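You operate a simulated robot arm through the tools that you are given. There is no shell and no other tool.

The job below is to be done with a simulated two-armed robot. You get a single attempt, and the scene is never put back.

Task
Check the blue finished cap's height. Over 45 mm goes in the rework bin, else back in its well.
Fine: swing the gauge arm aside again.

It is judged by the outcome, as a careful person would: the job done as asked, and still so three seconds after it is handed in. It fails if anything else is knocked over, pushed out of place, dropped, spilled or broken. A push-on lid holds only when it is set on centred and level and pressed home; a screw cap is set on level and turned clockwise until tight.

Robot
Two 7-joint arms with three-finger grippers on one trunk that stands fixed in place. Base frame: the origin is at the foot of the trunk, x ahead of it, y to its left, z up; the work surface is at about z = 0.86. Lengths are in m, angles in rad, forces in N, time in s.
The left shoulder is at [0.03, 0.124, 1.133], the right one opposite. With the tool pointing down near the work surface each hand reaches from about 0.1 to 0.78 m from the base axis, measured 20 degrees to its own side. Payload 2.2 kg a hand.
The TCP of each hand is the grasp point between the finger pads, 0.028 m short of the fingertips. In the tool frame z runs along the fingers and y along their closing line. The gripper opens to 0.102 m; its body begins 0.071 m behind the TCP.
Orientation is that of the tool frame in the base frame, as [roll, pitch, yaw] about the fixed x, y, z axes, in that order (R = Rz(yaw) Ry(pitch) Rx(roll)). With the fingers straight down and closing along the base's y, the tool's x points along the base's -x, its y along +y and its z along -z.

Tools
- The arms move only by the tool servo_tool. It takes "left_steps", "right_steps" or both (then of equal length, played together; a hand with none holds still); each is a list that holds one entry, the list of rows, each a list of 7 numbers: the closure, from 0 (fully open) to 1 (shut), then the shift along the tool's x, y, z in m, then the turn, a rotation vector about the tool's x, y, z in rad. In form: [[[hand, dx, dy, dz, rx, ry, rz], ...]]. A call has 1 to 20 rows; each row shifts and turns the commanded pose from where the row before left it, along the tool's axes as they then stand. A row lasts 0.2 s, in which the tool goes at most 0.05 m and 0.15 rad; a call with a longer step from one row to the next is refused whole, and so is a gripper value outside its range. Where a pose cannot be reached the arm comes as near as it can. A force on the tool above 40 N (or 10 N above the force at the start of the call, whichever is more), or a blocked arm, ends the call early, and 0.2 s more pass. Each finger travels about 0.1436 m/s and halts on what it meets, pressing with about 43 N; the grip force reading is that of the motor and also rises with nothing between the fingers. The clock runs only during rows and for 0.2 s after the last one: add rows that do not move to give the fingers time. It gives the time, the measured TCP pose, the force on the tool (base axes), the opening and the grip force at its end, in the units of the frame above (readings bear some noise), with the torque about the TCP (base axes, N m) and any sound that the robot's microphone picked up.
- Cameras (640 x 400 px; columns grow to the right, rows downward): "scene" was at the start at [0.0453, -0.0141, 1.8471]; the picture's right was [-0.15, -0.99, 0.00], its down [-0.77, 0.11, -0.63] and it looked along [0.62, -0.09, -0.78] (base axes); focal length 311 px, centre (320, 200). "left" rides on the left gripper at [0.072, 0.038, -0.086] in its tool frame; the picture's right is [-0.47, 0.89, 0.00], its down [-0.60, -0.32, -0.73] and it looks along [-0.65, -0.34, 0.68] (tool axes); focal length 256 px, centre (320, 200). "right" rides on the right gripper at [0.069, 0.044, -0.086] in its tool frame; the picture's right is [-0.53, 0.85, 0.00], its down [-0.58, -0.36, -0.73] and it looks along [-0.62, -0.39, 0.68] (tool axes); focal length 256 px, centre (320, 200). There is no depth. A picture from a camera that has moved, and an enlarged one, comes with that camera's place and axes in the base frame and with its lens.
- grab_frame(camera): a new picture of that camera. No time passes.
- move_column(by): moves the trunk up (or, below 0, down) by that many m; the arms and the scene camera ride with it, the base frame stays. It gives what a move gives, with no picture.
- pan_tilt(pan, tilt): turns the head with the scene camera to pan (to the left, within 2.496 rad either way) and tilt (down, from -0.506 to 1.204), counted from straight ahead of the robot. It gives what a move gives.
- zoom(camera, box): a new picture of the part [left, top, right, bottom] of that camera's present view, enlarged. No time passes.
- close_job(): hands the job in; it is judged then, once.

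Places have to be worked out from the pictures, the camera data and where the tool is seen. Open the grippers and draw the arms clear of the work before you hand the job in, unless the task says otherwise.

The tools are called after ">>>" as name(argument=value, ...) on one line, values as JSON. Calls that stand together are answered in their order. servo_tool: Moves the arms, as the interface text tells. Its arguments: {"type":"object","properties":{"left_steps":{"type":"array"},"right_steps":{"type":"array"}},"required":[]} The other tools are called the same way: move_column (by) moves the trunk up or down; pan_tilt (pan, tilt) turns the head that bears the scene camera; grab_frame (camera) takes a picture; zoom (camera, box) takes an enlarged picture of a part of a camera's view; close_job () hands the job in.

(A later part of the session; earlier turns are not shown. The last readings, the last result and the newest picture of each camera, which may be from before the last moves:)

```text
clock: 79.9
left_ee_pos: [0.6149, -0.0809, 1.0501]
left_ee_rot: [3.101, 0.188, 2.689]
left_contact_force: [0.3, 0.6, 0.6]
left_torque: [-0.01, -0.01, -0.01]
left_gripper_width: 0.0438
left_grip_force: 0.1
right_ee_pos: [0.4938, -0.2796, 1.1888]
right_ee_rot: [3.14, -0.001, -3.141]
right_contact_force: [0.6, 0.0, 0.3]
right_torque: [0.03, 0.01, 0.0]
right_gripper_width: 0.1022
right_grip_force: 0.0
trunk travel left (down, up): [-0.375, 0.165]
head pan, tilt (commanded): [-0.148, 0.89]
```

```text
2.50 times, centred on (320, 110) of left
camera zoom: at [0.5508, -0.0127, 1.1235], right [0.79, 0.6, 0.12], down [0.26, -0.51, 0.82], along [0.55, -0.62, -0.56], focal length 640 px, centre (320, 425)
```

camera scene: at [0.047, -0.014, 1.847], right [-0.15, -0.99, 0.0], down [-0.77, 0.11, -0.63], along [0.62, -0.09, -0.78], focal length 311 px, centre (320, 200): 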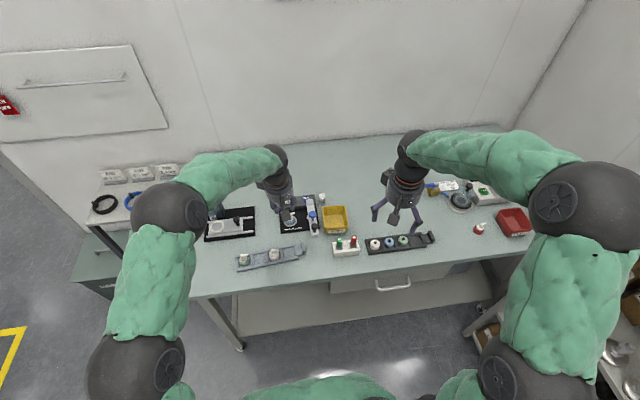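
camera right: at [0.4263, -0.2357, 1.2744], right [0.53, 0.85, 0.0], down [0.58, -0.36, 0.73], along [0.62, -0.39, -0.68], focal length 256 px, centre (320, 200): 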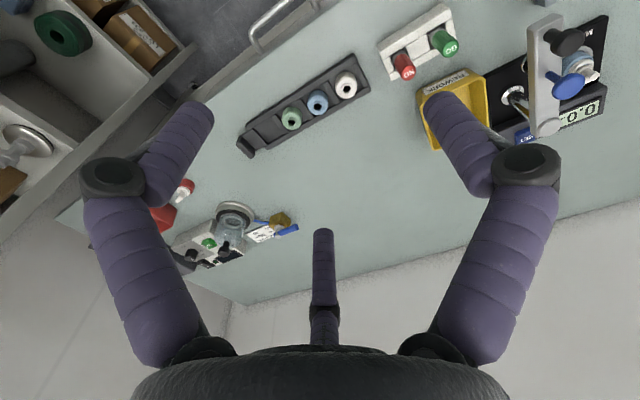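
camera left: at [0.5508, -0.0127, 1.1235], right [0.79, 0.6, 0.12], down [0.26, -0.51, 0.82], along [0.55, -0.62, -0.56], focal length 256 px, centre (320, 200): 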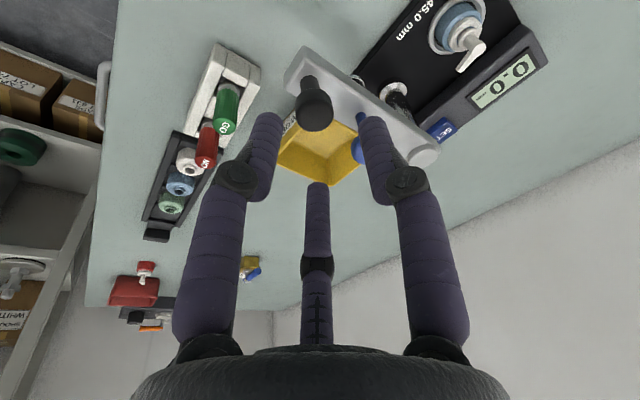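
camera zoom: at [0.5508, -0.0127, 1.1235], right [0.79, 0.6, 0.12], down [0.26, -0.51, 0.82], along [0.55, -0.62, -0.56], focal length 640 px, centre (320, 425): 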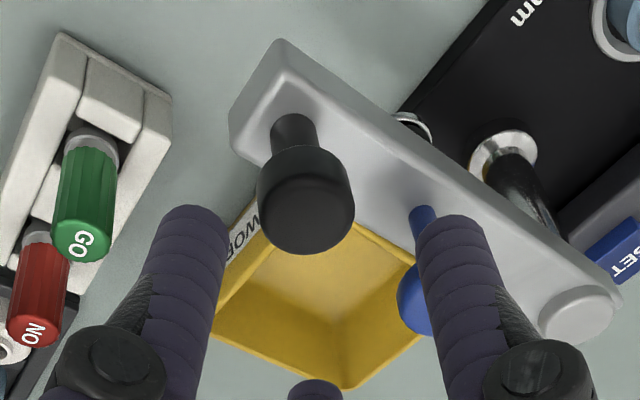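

The knob centre reads as (0.6156, -0.080), within 2 mm of where the fingers will close. I lower the hand around the handle, keeping the tips above the gauge arm's top face.

>>> servo_tool(left_steps=[[[0.57, 0.0025, -0.0002, 0.0102, 0, 0, 0], [0.57, 0.0025, -0.0002, 0.0102, 0, 0, 0], [0.57, 0.0025, -0.0002, 0.0102, 0, 0, 0], [0.57, 0.0025, -0.0002, 0.0102, 0, 0, 0], [0.57, 0, 0, 0, 0, 0, 0]]])

>>> zoom(camera="left", box=[230, 50, 410, 190])

>>> zoom(camera="right", box=[500, 0, 640, 110])

```text
clock: 81.1
left_ee_pos: [0.6114, -0.0792, 1.0084]
left_ee_rot: [3.1, 0.189, 2.688]
left_contact_force: [-1.2, -0.3, 0.4]
left_torque: [0.02, -0.02, 0.0]
left_gripper_width: 0.0439
left_grip_force: 0.1
right_ee_pos: [0.4941, -0.2803, 1.1887]
right_ee_rot: [3.141, 0.0, -3.141]
right_contact_force: [0.6, -1.0, -0.9]
right_torque: [-0.02, -0.03, 0.0]
right_gripper_width: 0.102
right_grip_force: 0.1
trunk travel left (down, up): [-0.375, 0.165]
head pan, tilt (commanded): [-0.148, 0.89]
```

```text
2.86 times, centred on (320, 120) of left
camera zoom: at [0.5481, -0.0103, 1.0815], right [0.79, 0.6, 0.12], down [0.26, -0.51, 0.82], along [0.55, -0.62, -0.56], focal length 731 px, centre (320, 429)
```

zoom: 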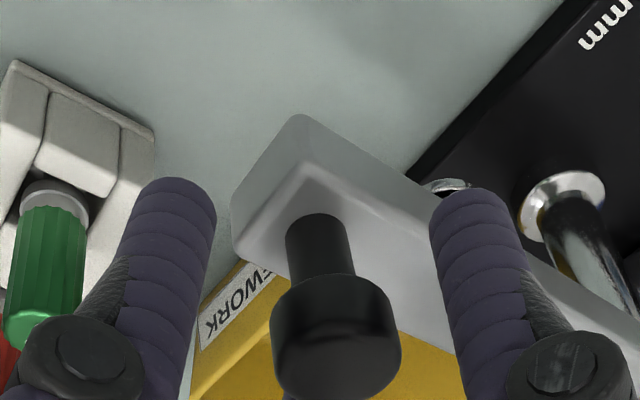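

```text
3.64 times, centred on (570, 55) of right
camera zoom: at [0.4251, -0.2357, 1.2751], right [0.53, 0.85, 0.0], down [0.58, -0.36, 0.73], along [0.62, -0.39, -0.68], focal length 931 px, centre (-589, 727)
```

zoom: 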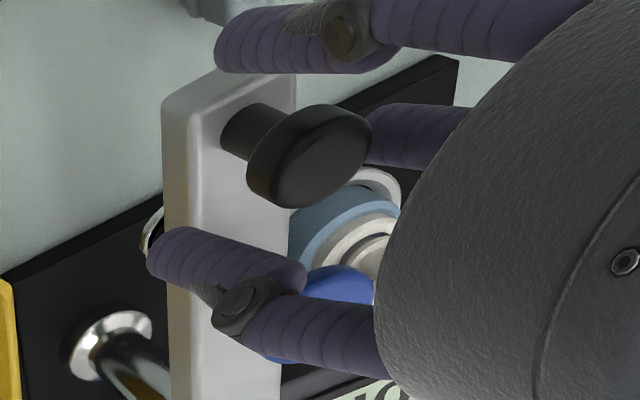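

The knob head (about 22 mm wide) is between the fingers, roughly 3 mm off centre. I shift slightly and close to a loose cage of about 25 mm.

>>> servo_tool(left_steps=[[[0.57, -0.0011, 0.0023, 0, 0, 0, 0], [0.64, 0, 0, 0, 0, 0, 0], [0.7, 0, 0, 0, 0, 0, 0], [0.75, 0, 0, 0, 0, 0, 0], [0.75, 0, 0, 0, 0, 0, 0]]])

>>> zoom(camera="left", box=[230, 50, 410, 190])

>>> zoom(camera="right", box=[500, 0, 640, 110])

```text
clock: 82.3
left_ee_pos: [0.6127, -0.0774, 1.0089]
left_ee_rot: [3.099, 0.188, 2.687]
left_contact_force: [0.5, 0.6, -1.1]
left_torque: [-0.06, 0.01, -0.03]
left_gripper_width: 0.0257
left_grip_force: 0.1
right_ee_pos: [0.4947, -0.2808, 1.188]
right_ee_rot: [3.142, 0.001, 3.141]
right_contact_force: [0.6, -1.0, -1.0]
right_torque: [0.04, 0.01, -0.02]
right_gripper_width: 0.102
right_grip_force: 0.0
trunk travel left (down, up): [-0.375, 0.165]
head pan, tilt (commanded): [-0.148, 0.89]
```

```text
2.86 times, centred on (320, 120) of left
camera zoom: at [0.5499, -0.009, 1.0817], right [0.79, 0.6, 0.12], down [0.26, -0.51, 0.82], along [0.55, -0.62, -0.56], focal length 731 px, centre (320, 429)
```

zoom: 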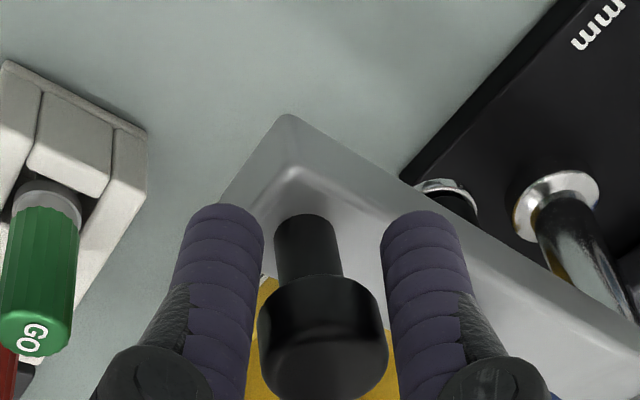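

```text
3.64 times, centred on (570, 55) of right
camera zoom: at [0.4253, -0.2357, 1.275], right [0.53, 0.85, 0.0], down [0.58, -0.36, 0.73], along [0.62, -0.39, -0.68], focal length 931 px, centre (-589, 727)
```

zoom: 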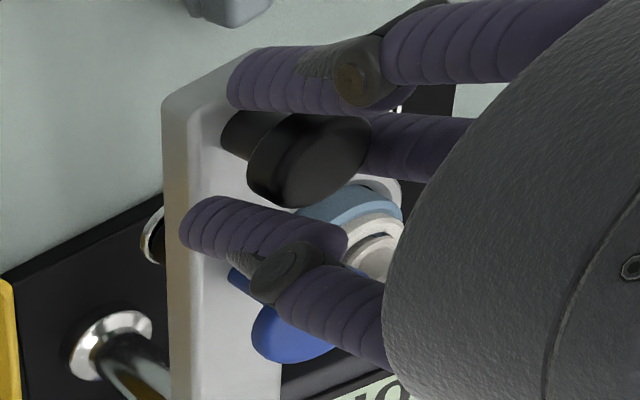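

The knob is loosely caged with no force. I start swinging the arm along its arc about the pivot, first 20° toward +y.

>>> servo_tool(left_steps=[[[0.75, 0.0045, 0.0104, -0.0004, 0, 0, 0], [0.75, 0.0035, 0.0107, -0.0002, 0, 0, 0], [0.75, 0.0026, 0.0111, 0, 0, 0, 0], [0.75, 0.0017, 0.0112, 0.0001, 0, 0, 0], [0.75, 0, 0, 0, 0, 0, 0]]])

>>> zoom(camera="left", box=[230, 50, 410, 190])

>>> zoom(camera="right", box=[480, 0, 640, 120])

>>> zoom(camera="scene", box=[250, 170, 350, 240])

```text
clock: 83.5
left_ee_pos: [0.6229, -0.0322, 1.0091]
left_ee_rot: [3.1, 0.188, 2.687]
left_contact_force: [0.9, -0.1, -0.4]
left_torque: [-0.02, -0.02, -0.02]
left_gripper_width: 0.0253
left_grip_force: 0.0
right_ee_pos: [0.4939, -0.2805, 1.1895]
right_ee_rot: [3.141, 0.001, 3.141]
right_contact_force: [-0.4, 0.0, -0.4]
right_torque: [0.02, -0.01, 0.04]
right_gripper_width: 0.1021
right_grip_force: 0.0
trunk travel left (down, up): [-0.375, 0.165]
head pan, tilt (commanded): [-0.148, 0.89]
```

```text
2.86 times, centred on (320, 120) of left
camera zoom: at [0.5583, 0.0367, 1.0814], right [0.79, 0.6, 0.12], down [0.26, -0.51, 0.82], along [0.55, -0.62, -0.56], focal length 731 px, centre (320, 429)
```

zoom: 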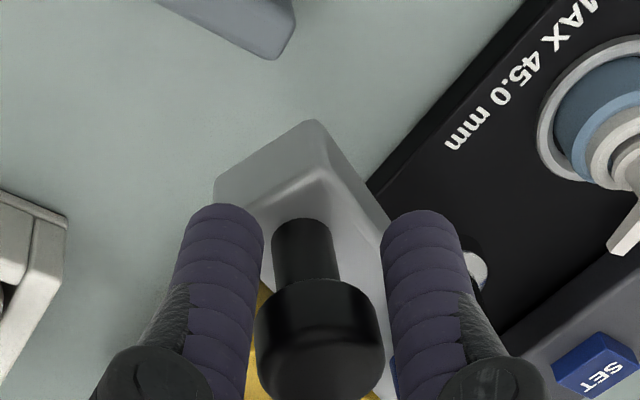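

```text
3.33 times, centred on (560, 60) of right
camera zoom: at [0.4252, -0.236, 1.275], right [0.53, 0.85, 0.0], down [0.58, -0.36, 0.73], along [0.62, -0.39, -0.68], focal length 853 px, centre (-480, 667)
```

zoom: 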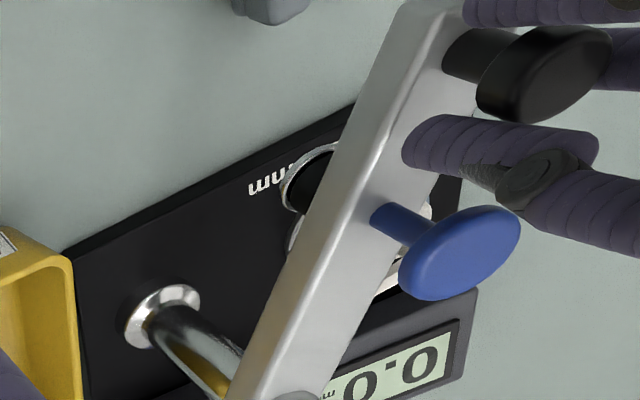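

```text
5.71 times, centred on (300, 205) of scene
camera zoom: at [0.0451, -0.0146, 1.8471], right [-0.15, -0.99, 0.0], down [-0.77, 0.11, -0.63], along [0.62, -0.09, -0.78], focal length 1778 px, centre (434, 171)
```

zoom: 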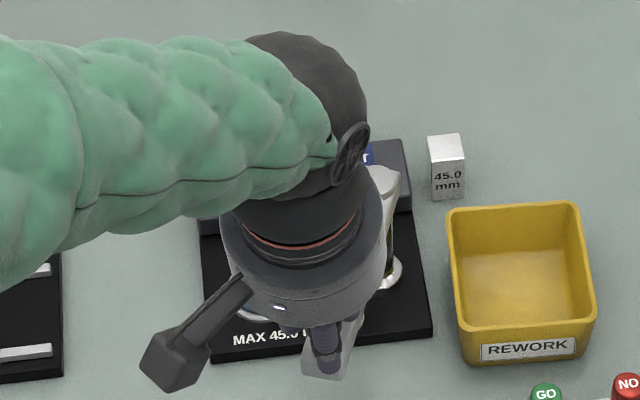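

The arm swings freely with the knob still centred in the cage. I continue another 30°.

>>> servo_tool(left_steps=[[[0.75, 0.0007, 0.0114, 0.0003, 0, 0, 0], [0.75, -0.0002, 0.0113, 0.0006, 0, 0, 0], [0.75, -0.0013, 0.0113, 0.0007, 0, 0, 0], [0.75, -0.0022, 0.0111, 0.0009, 0, 0, 0], [0.75, -0.0032, 0.0109, 0.001, 0, 0, 0], [0.75, -0.0041, 0.0105, 0.0013, 0, 0, 0], [0.75, 0, 0, 0, 0, 0, 0]]])

>>> zoom(camera="left", box=[230, 50, 410, 190])

>>> zoom(camera="right", box=[480, 0, 640, 120])

```text
clock: 85.1
left_ee_pos: [0.6614, 0.0241, 1.0096]
left_ee_rot: [3.101, 0.188, 2.688]
left_contact_force: [-0.2, -1.9, 1.2]
left_torque: [-0.03, -0.05, 0.0]
left_gripper_width: 0.027
left_grip_force: 1.2
right_ee_pos: [0.4945, -0.2805, 1.1889]
right_ee_rot: [3.14, -0.001, 3.141]
right_contact_force: [0.5, -0.2, -0.1]
right_torque: [0.02, 0.02, -0.02]
right_gripper_width: 0.1022
right_grip_force: 0.1
trunk travel left (down, up): [-0.375, 0.165]
head pan, tilt (commanded): [-0.148, 0.89]
```

```text
2.86 times, centred on (320, 120) of left
camera zoom: at [0.5973, 0.0916, 1.0814], right [0.79, 0.6, 0.12], down [0.26, -0.51, 0.82], along [0.55, -0.62, -0.56], focal length 731 px, centre (320, 429)
```

zoom: 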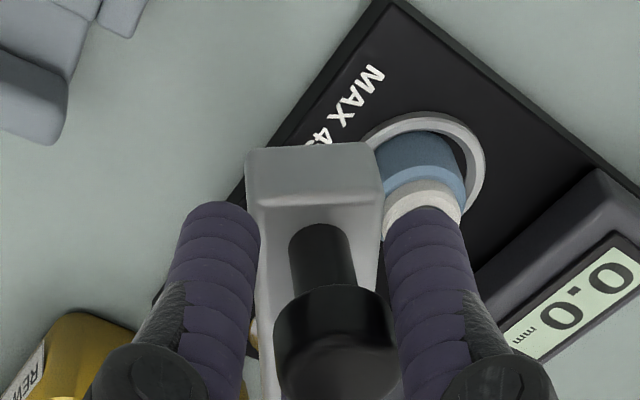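

```text
3.33 times, centred on (560, 60) of right
camera zoom: at [0.4253, -0.2361, 1.275], right [0.53, 0.85, 0.0], down [0.58, -0.36, 0.73], along [0.62, -0.39, -0.68], focal length 853 px, centre (-480, 667)
```

zoom: 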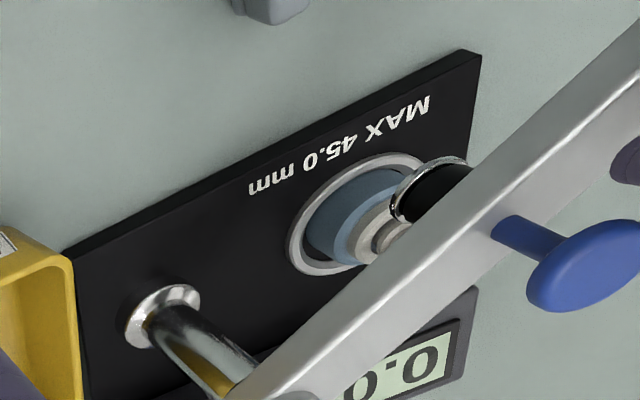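

The arm follows; the knob sits slightly ahead in the cage. I continue 25° more and then check the spindle's alignment with the cap.

>>> servo_tool(left_steps=[[[0.75, -0.0049, 0.0101, 0.0014, 0, 0, 0], [0.75, -0.0059, 0.0096, 0.0015, 0, 0, 0], [0.75, -0.0067, 0.0091, 0.0017, 0, 0, 0], [0.75, -0.0074, 0.0084, 0.0018, 0, 0, 0], [0.75, -0.008, 0.0078, 0.0019, 0, 0, 0], [0.75, 0, 0, 0, 0, 0, 0]]])

>>> zoom(camera="left", box=[230, 50, 410, 190])

>>> grab_frame(camera="right")

>>> zoom(camera="right", box=[480, 0, 640, 120])

>>> zoom(camera="scene", box=[250, 170, 350, 240])

```text
clock: 86.5
left_ee_pos: [0.7092, 0.0468, 1.0088]
left_ee_rot: [3.1, 0.187, 2.688]
left_contact_force: [1.5, -10.8, 1.0]
left_torque: [0.01, -0.06, -0.15]
left_gripper_width: 0.033
left_grip_force: 5.5
right_ee_pos: [0.4934, -0.2811, 1.1892]
right_ee_rot: [3.14, 0.0, -3.141]
right_contact_force: [0.8, 0.3, 1.1]
right_torque: [0.02, 0.02, -0.01]
right_gripper_width: 0.1022
right_grip_force: 0.2
trunk travel left (down, up): [-0.375, 0.165]
head pan, tilt (commanded): [-0.148, 0.89]
```

```text
2.86 times, centred on (320, 120) of left
camera zoom: at [0.6458, 0.1153, 1.0812], right [0.79, 0.6, 0.12], down [0.26, -0.51, 0.82], along [0.55, -0.62, -0.56], focal length 731 px, centre (320, 429)
```

zoom: 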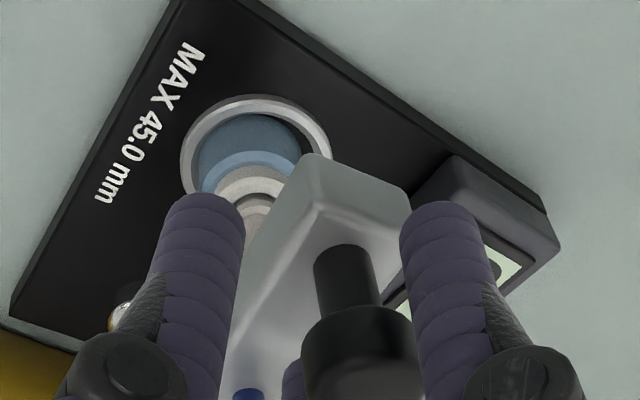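

```text
taken
camera right: at [0.4253, -0.2372, 1.2748], right [0.53, 0.85, 0.0], down [0.58, -0.37, 0.73], along [0.62, -0.39, -0.68], focal length 256 px, centre (320, 200)
```

right: 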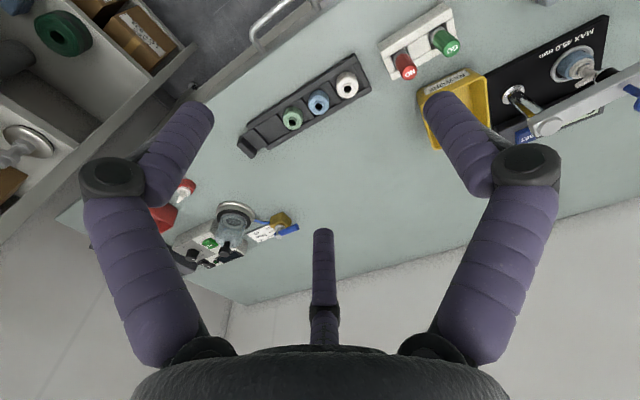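

```text
3.33 times, centred on (560, 60) of right
camera zoom: at [0.4253, -0.2372, 1.2748], right [0.53, 0.85, 0.0], down [0.58, -0.37, 0.73], along [0.62, -0.39, -0.68], focal length 853 px, centre (-480, 667)
```

zoom: 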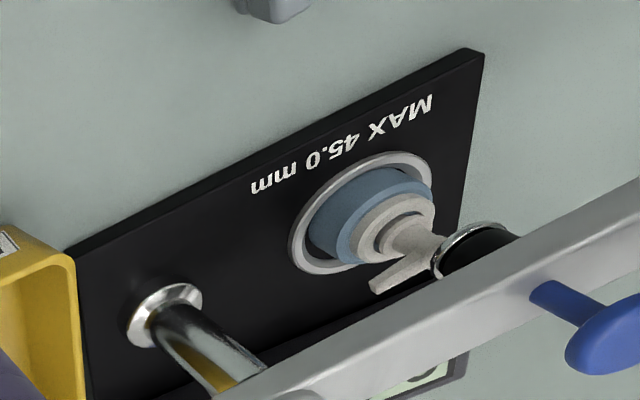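

```text
5.71 times, centred on (300, 205) of scene
camera zoom: at [0.0454, -0.0163, 1.8471], right [-0.15, -0.99, 0.0], down [-0.77, 0.12, -0.63], along [0.62, -0.09, -0.78], focal length 1778 px, centre (434, 171)
```

zoom: 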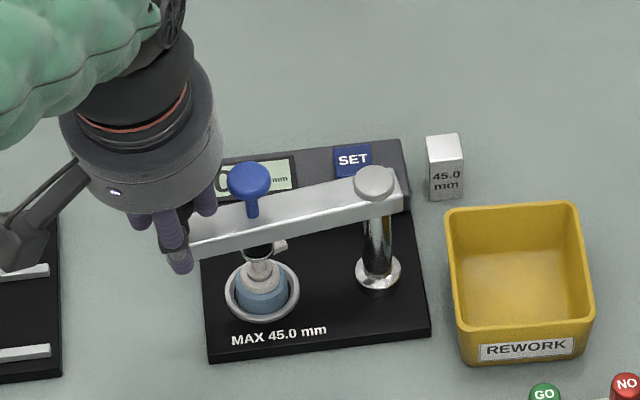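

The arm is now at about 103°, with roughly 7° still to go. A 10.8 N pull in -y shows my arc radius was slightly too large, so I relax the hand 6 mm toward -y.

>>> servo_tool(left_steps=[[[0.75, -0.0013, -0.0027, 0.0001, 0, 0, 0], [0.75, -0.0013, -0.0027, 0.0001, 0, 0, 0], [0.75, 0, 0, 0, 0, 0, 0]]])

>>> zoom(camera="left", box=[230, 50, 410, 190])

>>> zoom(camera="scene", box=[250, 170, 350, 240])

```text
clock: 87.3
left_ee_pos: [0.7104, 0.0437, 1.0086]
left_ee_rot: [3.099, 0.187, 2.688]
left_contact_force: [0.6, 1.1, 0.1]
left_torque: [0.56, 0.26, 0.08]
left_gripper_width: 0.0266
left_grip_force: 45.2
right_ee_pos: [0.4945, -0.2781, 1.189]
right_ee_rot: [-3.14, 0.0, -3.141]
right_contact_force: [0.1, -0.5, -0.3]
right_torque: [-0.01, 0.0, 0.01]
right_gripper_width: 0.1022
right_grip_force: 0.0
trunk travel left (down, up): [-0.375, 0.165]
head pan, tilt (commanded): [-0.148, 0.89]
```

```text
2.86 times, centred on (320, 120) of left
camera zoom: at [0.6464, 0.1125, 1.0817], right [0.79, 0.6, 0.12], down [0.26, -0.51, 0.82], along [0.55, -0.61, -0.56], focal length 731 px, centre (320, 429)
```

zoom: 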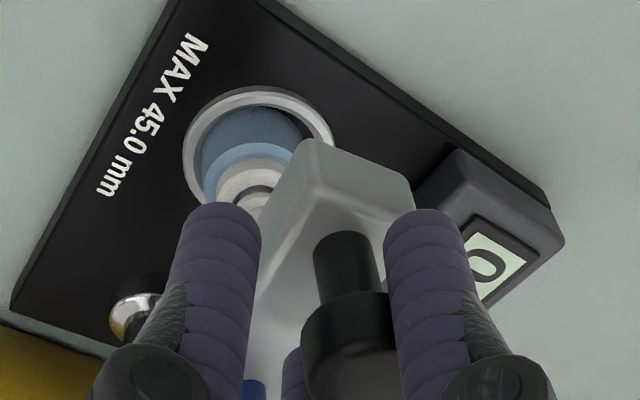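

```text
5.71 times, centred on (300, 205) of scene
camera zoom: at [0.0455, -0.0139, 1.8471], right [-0.15, -0.99, 0.0], down [-0.77, 0.11, -0.63], along [0.62, -0.09, -0.78], focal length 1778 px, centre (434, 171)
```

zoom: 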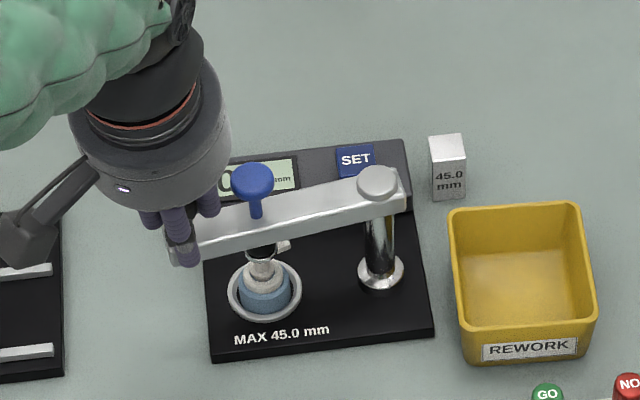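

The knob has slipped partly between two fingers and is pinched. I open the fingers to free it, then will reposition around it.

>>> servo_tool(left_steps=[[[0.6, 0, 0, 0, 0, 0, 0], [0.5, 0, 0, 0, 0, 0, 0], [0.5, 0, 0, 0, 0, 0, 0]]])

>>> zoom(camera="left", box=[230, 50, 410, 190])

>>> zoom(camera="scene", box=[250, 170, 350, 240])

>>> zoom(camera="right", box=[480, 0, 640, 120])

```text
clock: 88.1
left_ee_pos: [0.7103, 0.0431, 1.0092]
left_ee_rot: [3.101, 0.189, 2.689]
left_contact_force: [-0.1, 2.6, -0.7]
left_torque: [0.03, 0.06, 0.02]
left_gripper_width: 0.0498
left_grip_force: 0.2
right_ee_pos: [0.4935, -0.2786, 1.1888]
right_ee_rot: [3.14, 0.001, 3.14]
right_contact_force: [-0.2, 0.7, -0.1]
right_torque: [0.0, -0.01, 0.0]
right_gripper_width: 0.1019
right_grip_force: 0.0
trunk travel left (down, up): [-0.375, 0.165]
head pan, tilt (commanded): [-0.148, 0.89]
```

```text
2.86 times, centred on (320, 120) of left
camera zoom: at [0.6464, 0.1116, 1.0819], right [0.79, 0.6, 0.12], down [0.26, -0.51, 0.82], along [0.55, -0.62, -0.56], focal length 731 px, centre (320, 429)
```

zoom: 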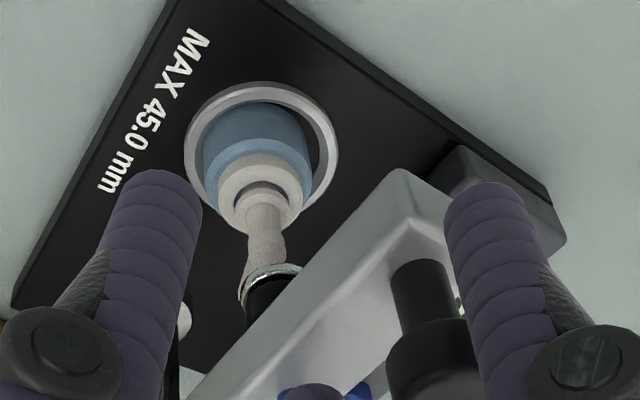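

```text
5.71 times, centred on (300, 205) of scene
camera zoom: at [0.0452, -0.0138, 1.8471], right [-0.15, -0.99, 0.0], down [-0.77, 0.11, -0.63], along [0.62, -0.09, -0.78], focal length 1778 px, centre (434, 171)
```

zoom: 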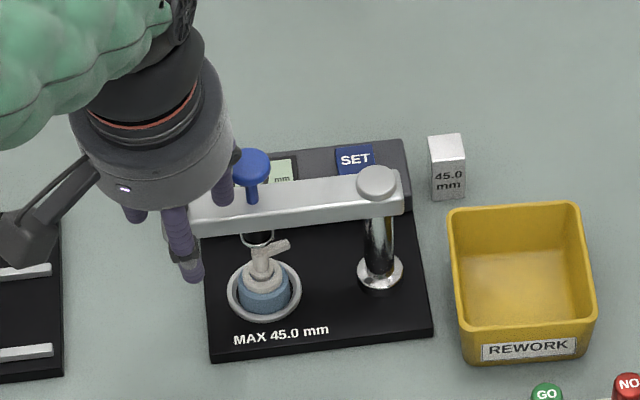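

```text
3.33 times, centred on (560, 60) of right
camera zoom: at [0.4253, -0.2354, 1.2751], right [0.53, 0.85, 0.0], down [0.58, -0.36, 0.73], along [0.62, -0.39, -0.68], focal length 853 px, centre (-480, 667)
```

zoom: 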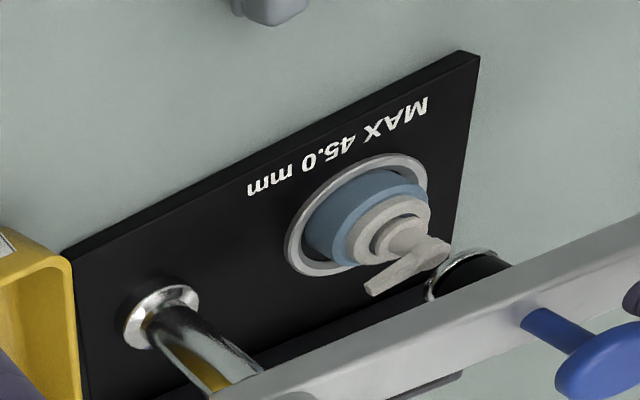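

Opening nudged the arm the last few degrees: the foot is now at about (0.739, -0.002), above the cap head at (0.740, -0.002). I ease the hand off the knob by 3 mm and withdraw along the finger direction.

>>> servo_tool(left_steps=[[[0.5, 0.0013, 0.0027, -0.0001, 0, 0, 0], [0.5, 0, 0, -0.01, 0, 0, 0], [0.5, 0, 0, -0.015, 0, 0, 0], [0.5, 0, 0, -0.02, 0, 0, 0], [0.5, 0, 0, -0.02, 0, 0, 0], [0.5, 0, 0, 0, 0, 0, 0]]])

>>> grab_frame(camera="left")

>>> zoom(camera="scene", box=[250, 170, 350, 240])

>>> zoom(camera="right", box=[480, 0, 640, 120])

```text
clock: 89.5
left_ee_pos: [0.6994, 0.0488, 1.0732]
left_ee_rot: [3.099, 0.189, 2.687]
left_contact_force: [0.2, 0.3, 0.3]
left_torque: [0.0, -0.01, 0.0]
left_gripper_width: 0.051
left_grip_force: 0.0
right_ee_pos: [0.4957, -0.2803, 1.188]
right_ee_rot: [-3.14, 0.0, 3.141]
right_contact_force: [0.4, -0.8, -0.1]
right_torque: [0.0, 0.02, 0.0]
right_gripper_width: 0.1019
right_grip_force: 0.1
trunk travel left (down, up): [-0.375, 0.165]
head pan, tilt (commanded): [-0.148, 0.89]
```

```text
taken
camera left: at [0.6352, 0.1174, 1.1462], right [0.79, 0.6, 0.12], down [0.26, -0.51, 0.82], along [0.55, -0.62, -0.56], focal length 256 px, centre (320, 200)
```

left: 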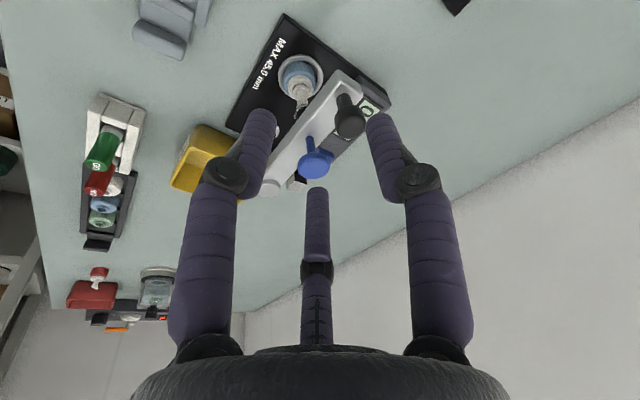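

```text
5.71 times, centred on (300, 205) of scene
camera zoom: at [0.0458, -0.0143, 1.8471], right [-0.15, -0.99, 0.0], down [-0.77, 0.11, -0.63], along [0.62, -0.09, -0.78], focal length 1778 px, centre (434, 171)
```

zoom: 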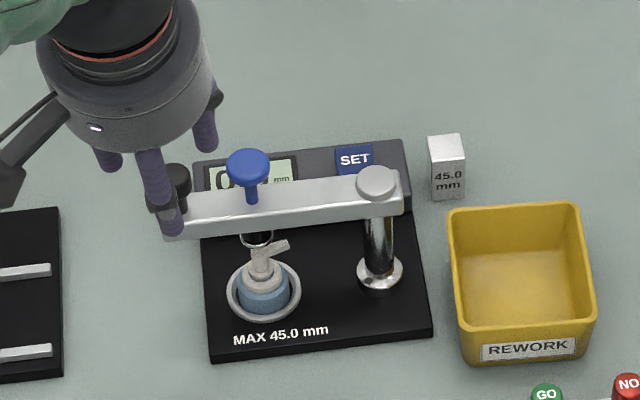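

```text
3.33 times, centred on (560, 60) of right
camera zoom: at [0.4256, -0.2357, 1.2749], right [0.53, 0.85, 0.0], down [0.58, -0.36, 0.73], along [0.62, -0.39, -0.68], focal length 853 px, centre (-480, 667)
```

zoom: 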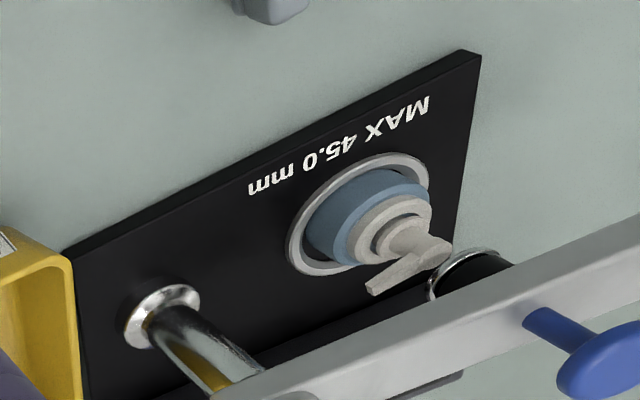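

The arm is over the cap. I zoom in with the left camera to judge how well the foot is centred on the cap head.

>>> zoom(camera="left", box=[230, 20, 400, 200])

>>> zoom(camera="scene", box=[278, 190, 318, 225])

>>> zoom(camera="right", box=[540, 20, 640, 100])

```text
2.22 times, centred on (315, 110) of left
camera zoom: at [0.6352, 0.1174, 1.1462], right [0.79, 0.6, 0.12], down [0.26, -0.51, 0.82], along [0.55, -0.62, -0.56], focal length 569 px, centre (331, 400)
```

zoom: 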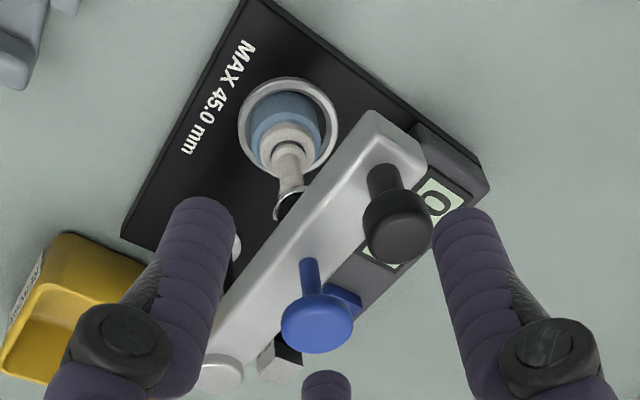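

```text
11.43 times, centred on (298, 208) of scene
camera zoom: at [0.0458, -0.0143, 1.8471], right [-0.15, -0.99, 0.0], down [-0.77, 0.11, -0.63], along [0.62, -0.09, -0.78], focal length 3556 px, centre (571, 114)
```

zoom: 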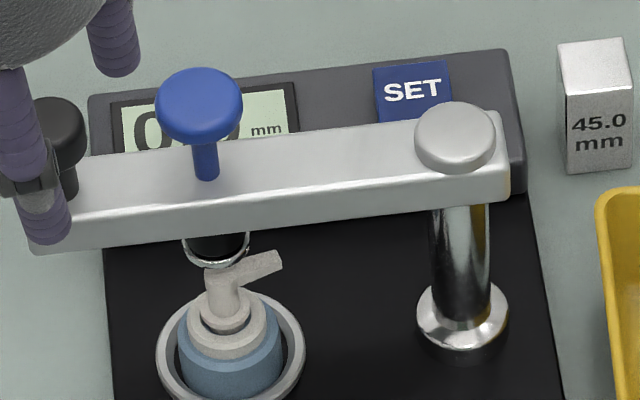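

```text
5.00 times, centred on (590, 60) of right
camera zoom: at [0.4256, -0.2357, 1.2749], right [0.53, 0.85, 0.0], down [0.58, -0.36, 0.73], along [0.62, -0.39, -0.68], focal length 1280 px, centre (-1030, 900)
```

zoom: 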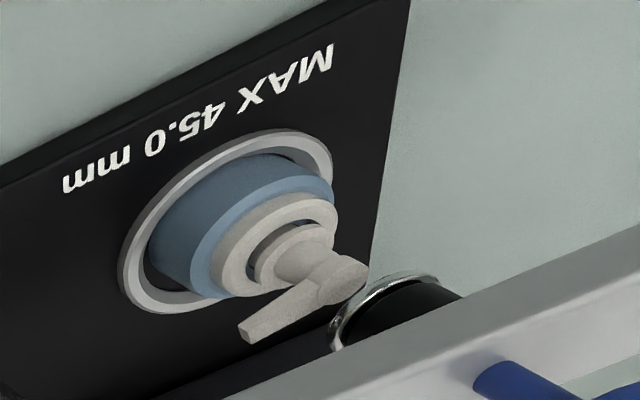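

The foot, plunger and cap head agree to within a couple of millimetres. Before pressing I move the right hand so that its camera looks at the display from the right side: a turn of 90°, then to about (0.694, -0.157, 1.064).

>>> servo_tool(right_steps=[[[0, 0, 0, 0, 0, 0, -0.143], [0, 0, 0, 0, 0, 0, -0.143], [0, 0, 0, 0, 0, 0, -0.143], [0, 0, 0, 0, 0, 0, -0.143], [0, 0, 0, 0, 0, 0, -0.143], [0, 0, 0, 0, 0, 0, -0.143], [0, 0, 0, 0, 0, 0, -0.143], [0, 0, 0, 0, 0, 0, -0.143], [0, 0, 0, 0, 0, 0, -0.143], [0, 0, 0, 0, 0, 0, -0.143], [0, 0, 0, 0, 0, 0, -0.143], [0, -0.0174, -0.0284, 0.0143, 0, 0, 0], [0, -0.0174, -0.0284, 0.0143, 0, 0, 0], [0, -0.0174, -0.0284, 0.0143, 0, 0, 0], [0, -0.0174, -0.0284, 0.0143, 0, 0, 0], [0, -0.0174, -0.0284, 0.0143, 0, 0, 0], [0, 0, 0, 0, 0, 0, 0]]])

>>> grab_frame(camera="right")

>>> grab_frame(camera="scene")

```text
clock: 93.1
left_ee_pos: [0.6975, 0.0496, 1.0742]
left_ee_rot: [3.099, 0.19, 2.688]
left_contact_force: [-0.2, 0.9, 0.0]
left_torque: [0.01, -0.01, 0.03]
left_gripper_width: 0.0509
left_grip_force: 0.1
right_ee_pos: [0.6386, -0.1932, 1.1166]
right_ee_rot: [-3.142, 0.0, -1.569]
right_contact_force: [-0.2, -0.4, 0.2]
right_torque: [0.05, -0.02, -0.02]
right_gripper_width: 0.1017
right_grip_force: 0.1
trunk travel left (down, up): [-0.375, 0.165]
head pan, tilt (commanded): [-0.148, 0.89]
```

```text
taken
camera right: at [0.5946, -0.2618, 1.2033], right [-0.85, 0.53, 0.0], down [0.36, 0.58, 0.73], along [0.39, 0.62, -0.68], focal length 256 px, centre (320, 200)
```

right: 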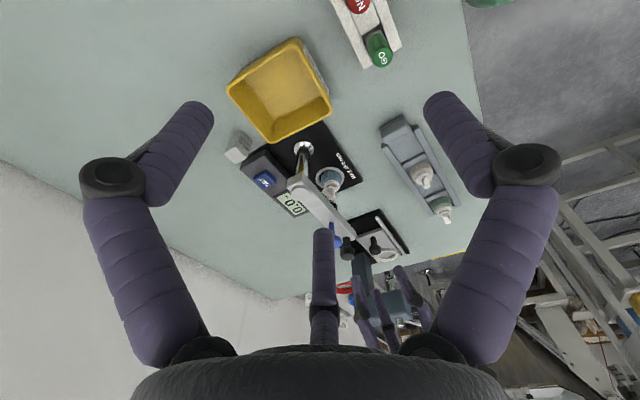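

```text
taken
camera scene: at [0.044, -0.0147, 1.8472], right [-0.15, -0.99, 0.0], down [-0.77, 0.12, -0.63], along [0.62, -0.09, -0.78], focal length 311 px, centre (320, 200)
```

scene: 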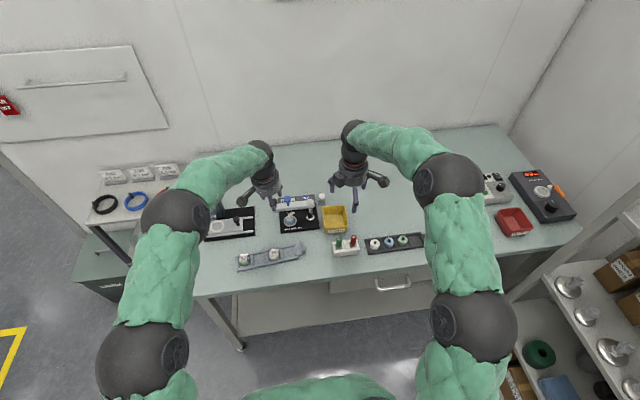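

The display is in view of the right camera. I zoom to check that it is legible and look at the foot over the cap from this side.

>>> zoom(camera="right", box=[230, 130, 390, 270])

```text
2.86 times, centred on (310, 200) of right
camera zoom: at [0.5946, -0.2618, 1.2033], right [-0.85, 0.53, 0.0], down [0.36, 0.58, 0.73], along [0.39, 0.62, -0.68], focal length 731 px, centre (349, 200)
```

zoom: 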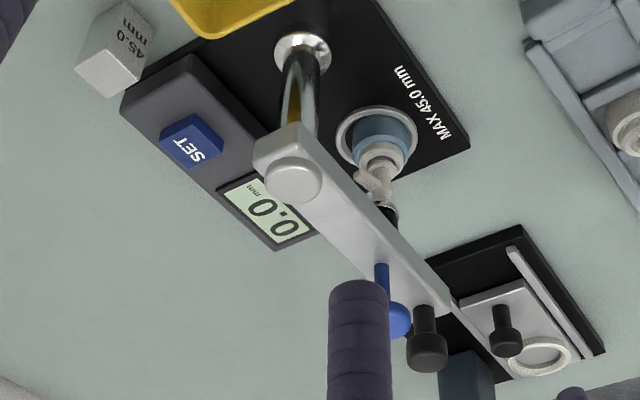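

The display reads 0.0 and is clearly legible. I close the left fingers into a fist and move above the blue plunger.

>>> servo_tool(left_steps=[[[0.75, 0, 0, 0, 0, 0, 0], [1.0, 0, 0, 0, 0, 0, 0], [1.0, 0, 0, 0, 0, 0, 0], [1.0, -0.013, -0.0073, 0.0083, 0, 0, 0], [1.0, -0.013, -0.0073, 0.0083, 0, 0, 0], [1.0, -0.013, -0.0073, 0.0083, 0, 0, 0], [1.0, -0.013, -0.0073, 0.0083, 0, 0, 0], [1.0, 0, 0, 0, 0, 0, 0]]])

>>> grab_frame(camera="left")

>>> zoom(camera="right", box=[230, 130, 390, 270])

>>> zoom(camera="scene", box=[250, 150, 350, 240])

```text
clock: 94.9
left_ee_pos: [0.7377, -0.0015, 1.0489]
left_ee_rot: [3.1, 0.19, 2.687]
left_contact_force: [-0.9, -0.3, 0.0]
left_torque: [-0.05, -0.01, 0.04]
left_gripper_width: 0.0017
left_grip_force: 31.3
right_ee_pos: [0.6387, -0.1931, 1.1173]
right_ee_rot: [3.141, 0.0, -1.569]
right_contact_force: [-0.2, 0.0, 0.0]
right_torque: [0.0, -0.03, 0.0]
right_gripper_width: 0.1022
right_grip_force: 0.0
trunk travel left (down, up): [-0.375, 0.165]
head pan, tilt (commanded): [-0.148, 0.89]
```

```text
taken
camera left: at [0.6744, 0.067, 1.1215], right [0.79, 0.6, 0.12], down [0.26, -0.51, 0.82], along [0.55, -0.62, -0.56], focal length 256 px, centre (320, 200)
```

left: 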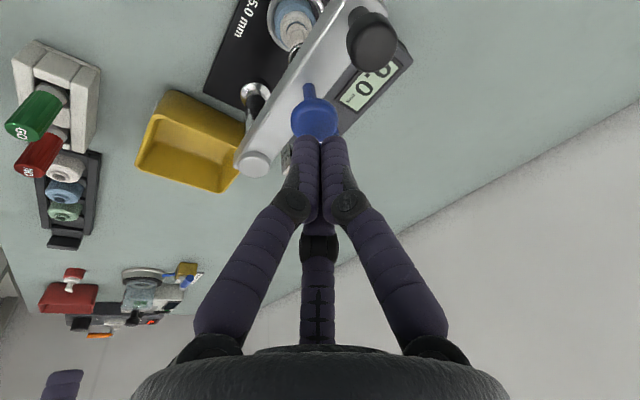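

```text
2.86 times, centred on (310, 200) of right
camera zoom: at [0.5948, -0.2612, 1.2031], right [-0.85, 0.53, 0.0], down [0.36, 0.58, 0.73], along [0.39, 0.62, -0.68], focal length 731 px, centre (349, 200)
```

zoom: 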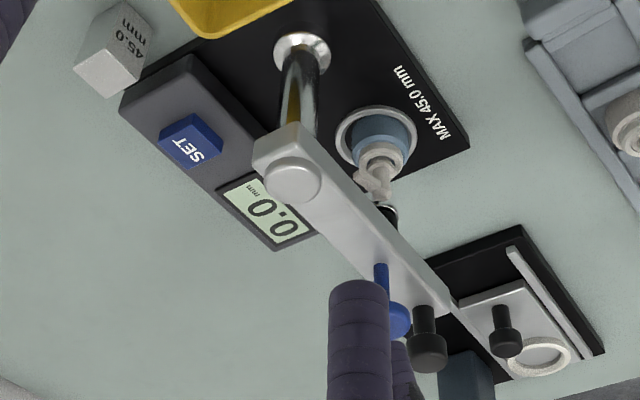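

```text
4.44 times, centred on (300, 195) of scene
camera zoom: at [0.0447, -0.0136, 1.8471], right [-0.15, -0.99, 0.0], down [-0.77, 0.11, -0.63], along [0.62, -0.09, -0.78], focal length 1383 px, centre (409, 222)
```

zoom: 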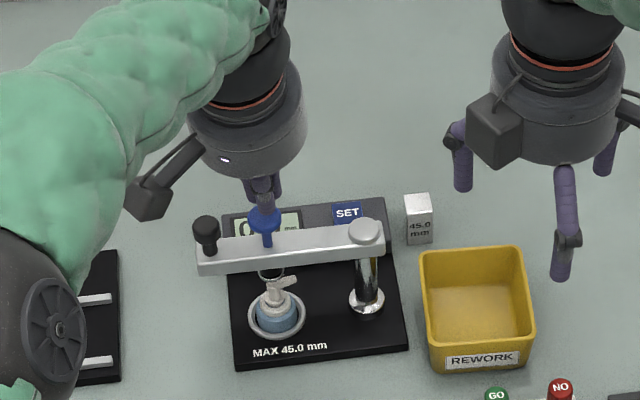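

The fist is above the plunger with about 5 mm offset. I correct by 3 mm and lower to just above the knob top.

>>> servo_tool(left_steps=[[[1.0, 0.003, 0.0005, 0.0055, 0, 0, 0], [1.0, 0.0031, 0.0004, 0.0056, 0, 0, 0], [1.0, 0, 0, 0, 0, 0, 0]]])

>>> zoom(camera="left", box=[240, 50, 400, 200])

>>> zoom(camera="scene", box=[270, 170, 330, 225])

```text
clock: 95.7
left_ee_pos: [0.7349, 0.0015, 1.0365]
left_ee_rot: [3.099, 0.19, 2.687]
left_contact_force: [0.9, -0.5, 0.9]
left_torque: [-0.01, 0.01, 0.0]
left_gripper_width: 0.0021
left_grip_force: 31.9
right_ee_pos: [0.6399, -0.193, 1.1158]
right_ee_rot: [3.14, 0.0, -1.569]
right_contact_force: [-0.8, -0.1, 0.3]
right_torque: [0.0, -0.03, -0.01]
right_gripper_width: 0.102
right_grip_force: 0.1
trunk travel left (down, up): [-0.375, 0.165]
head pan, tilt (commanded): [-0.148, 0.89]
```

```text
2.67 times, centred on (320, 125) of left
camera zoom: at [0.6712, 0.0703, 1.109], right [0.79, 0.6, 0.12], down [0.26, -0.51, 0.82], along [0.55, -0.62, -0.56], focal length 683 px, centre (320, 400)
```

zoom: 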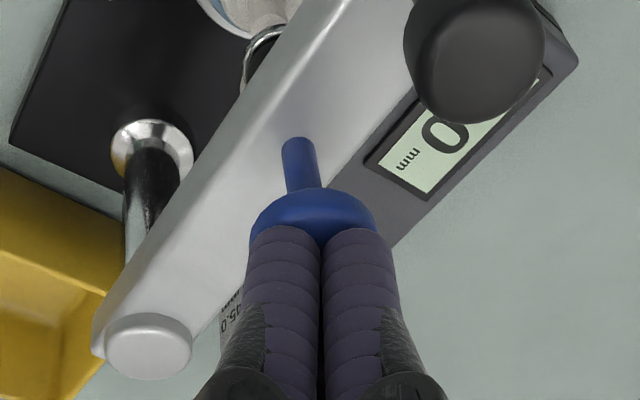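

```text
7.27 times, centred on (300, 198) of scene
camera zoom: at [0.0453, -0.0142, 1.8471], right [-0.15, -0.99, 0.0], down [-0.77, 0.11, -0.63], along [0.62, -0.09, -0.78], focal length 2263 px, centre (466, 218)
```

zoom: 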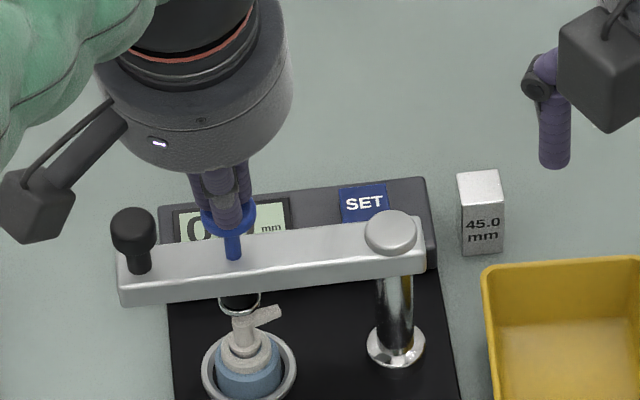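

The fist is centred on the plunger disc. I press down 6 mm in small rows and read the force.

>>> servo_tool(left_steps=[[[1.0, 0.0006, -0.0001, 0.003, 0, 0, 0], [1.0, 0.0006, -0.0001, 0.003, 0, 0, 0], [1.0, 0, 0, 0, 0, 0, 0]]])

>>> zoom(camera="right", box=[230, 130, 390, 270])

>>> zoom(camera="scene", box=[270, 170, 330, 225])

```text
clock: 96.5
left_ee_pos: [0.7344, 0.0026, 1.0307]
left_ee_rot: [3.1, 0.19, 2.688]
left_contact_force: [-0.1, -0.6, 1.3]
left_torque: [-0.01, 0.03, 0.02]
left_gripper_width: 0.0022
left_grip_force: 31.4
right_ee_pos: [0.6383, -0.1929, 1.1165]
right_ee_rot: [3.141, -0.001, -1.57]
right_contact_force: [-0.5, -0.4, 0.8]
right_torque: [0.03, -0.04, -0.01]
right_gripper_width: 0.1019
right_grip_force: 0.1
trunk travel left (down, up): [-0.375, 0.165]
head pan, tilt (commanded): [-0.148, 0.89]
```

```text
2.86 times, centred on (310, 200) of right
camera zoom: at [0.595, -0.2617, 1.2029], right [-0.85, 0.53, 0.0], down [0.36, 0.58, 0.73], along [0.39, 0.62, -0.68], focal length 731 px, centre (349, 200)
```

zoom: 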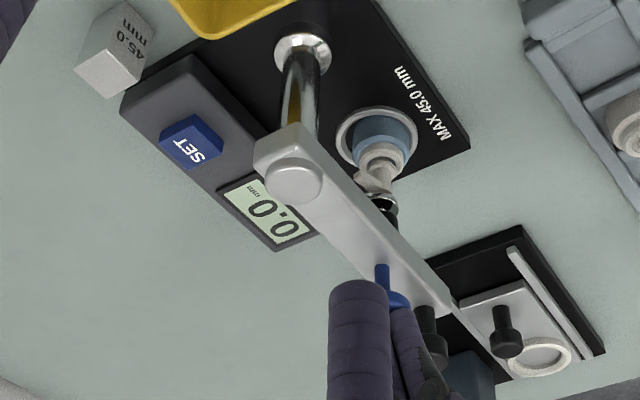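

```text
7.27 times, centred on (300, 198) of scene
camera zoom: at [0.0452, -0.0143, 1.8471], right [-0.15, -0.99, 0.0], down [-0.77, 0.11, -0.63], along [0.62, -0.09, -0.78], focal length 2263 px, centre (466, 218)
```

zoom: 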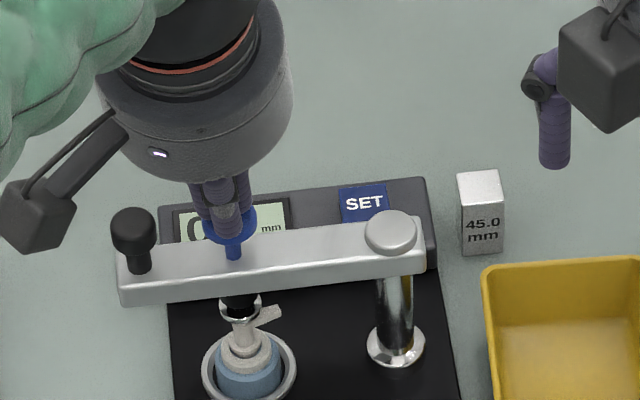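

The plunger is moving down easily and the foot is approaching the cap head. I press another 6 mm.

>>> servo_tool(left_steps=[[[1.0, 0.0006, -0.0001, 0.003, 0, 0, 0], [1.0, 0.0006, -0.0001, 0.003, 0, 0, 0], [1.0, 0, 0, 0, 0, 0, 0]]])

>>> zoom(camera="right", box=[230, 130, 390, 270])

>>> zoom(camera="scene", box=[270, 170, 330, 225])

```text
clock: 97.3
left_ee_pos: [0.7341, 0.0028, 1.0247]
left_ee_rot: [3.099, 0.19, 2.687]
left_contact_force: [0.2, 0.2, 1.3]
left_torque: [-0.04, 0.0, 0.03]
left_gripper_width: 0.002
left_grip_force: 31.3
right_ee_pos: [0.6379, -0.1926, 1.1163]
right_ee_rot: [3.141, 0.0, -1.57]
right_contact_force: [-0.2, 0.1, 0.1]
right_torque: [0.0, -0.01, 0.0]
right_gripper_width: 0.102
right_grip_force: 0.1
trunk travel left (down, up): [-0.375, 0.165]
head pan, tilt (commanded): [-0.148, 0.89]
```

```text
2.86 times, centred on (310, 200) of right
camera zoom: at [0.595, -0.2617, 1.2029], right [-0.85, 0.53, 0.0], down [0.36, 0.58, 0.73], along [0.39, 0.62, -0.68], focal length 731 px, centre (349, 200)
```

zoom: 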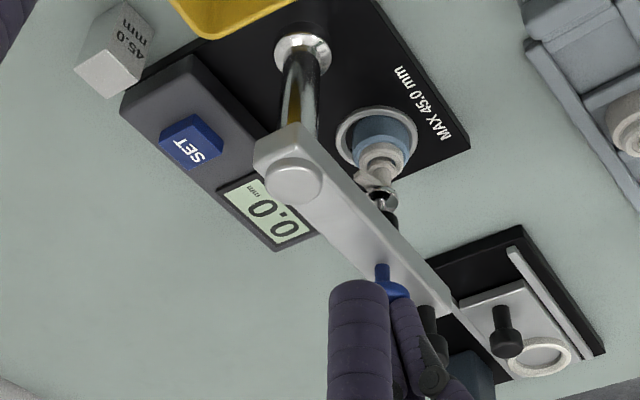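

```text
7.27 times, centred on (300, 198) of scene
camera zoom: at [0.0451, -0.0142, 1.8471], right [-0.15, -0.99, 0.0], down [-0.77, 0.11, -0.63], along [0.62, -0.09, -0.78], focal length 2263 px, centre (466, 218)
```

zoom: 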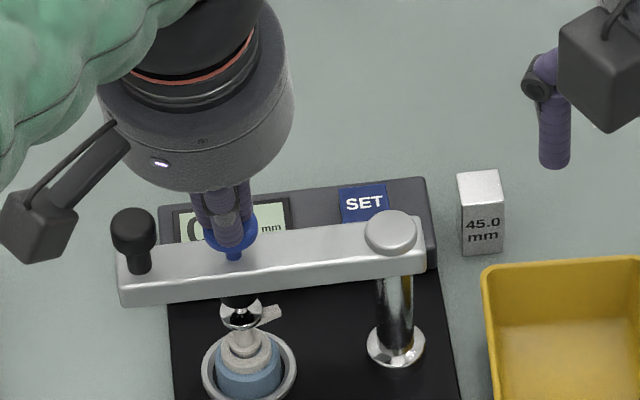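

The foot is almost on the head, and the display still shows 0.0. I press 4 mm more in 2 mm rows.

>>> servo_tool(left_steps=[[[1.0, 0.0004, -0.0001, 0.002, 0, 0, 0], [1.0, 0.0004, -0.0001, 0.002, 0, 0, 0], [1.0, 0, 0, 0, 0, 0, 0]]])

>>> zoom(camera="right", box=[270, 130, 370, 230])

>>> zoom(camera="scene", box=[270, 170, 330, 225])

```text
clock: 98.1
left_ee_pos: [0.7331, 0.0029, 1.0202]
left_ee_rot: [3.1, 0.19, 2.69]
left_contact_force: [-0.6, 0.8, 3.0]
left_torque: [0.03, 0.05, -0.06]
left_gripper_width: 0.002
left_grip_force: 31.2
right_ee_pos: [0.639, -0.1934, 1.1169]
right_ee_rot: [-3.14, 0.001, -1.569]
right_contact_force: [0.2, 0.0, 0.2]
right_torque: [0.02, -0.01, 0.03]
right_gripper_width: 0.1022
right_grip_force: 0.0
trunk travel left (down, up): [-0.375, 0.165]
head pan, tilt (commanded): [-0.148, 0.89]
```

```text
4.00 times, centred on (320, 180) of right
camera zoom: at [0.5948, -0.2615, 1.203], right [-0.85, 0.53, 0.0], down [0.36, 0.58, 0.73], along [0.39, 0.62, -0.68], focal length 1024 px, centre (320, 280)
```

zoom: 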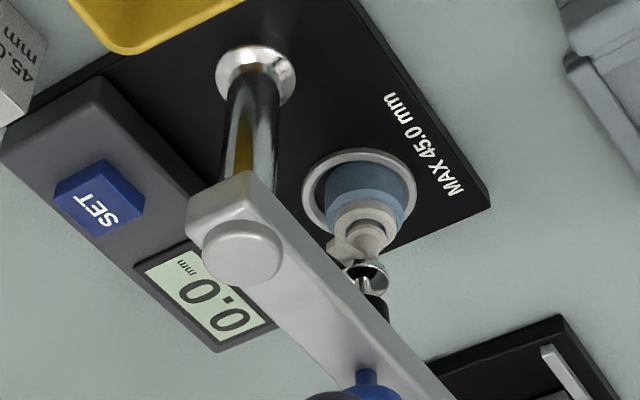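

```text
7.27 times, centred on (300, 198) of scene
camera zoom: at [0.0448, -0.0141, 1.8471], right [-0.15, -0.99, 0.0], down [-0.77, 0.11, -0.63], along [0.62, -0.09, -0.78], focal length 2263 px, centre (466, 218)
```

zoom: 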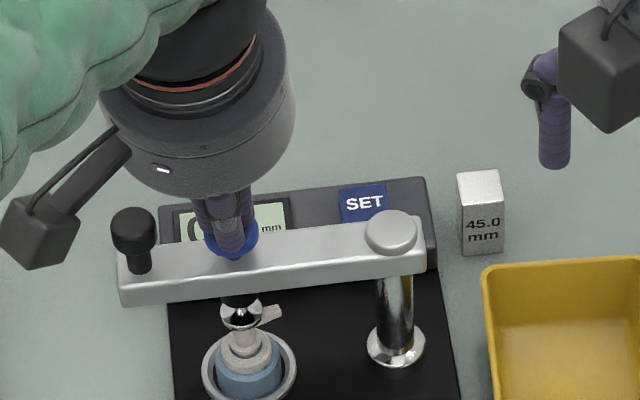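

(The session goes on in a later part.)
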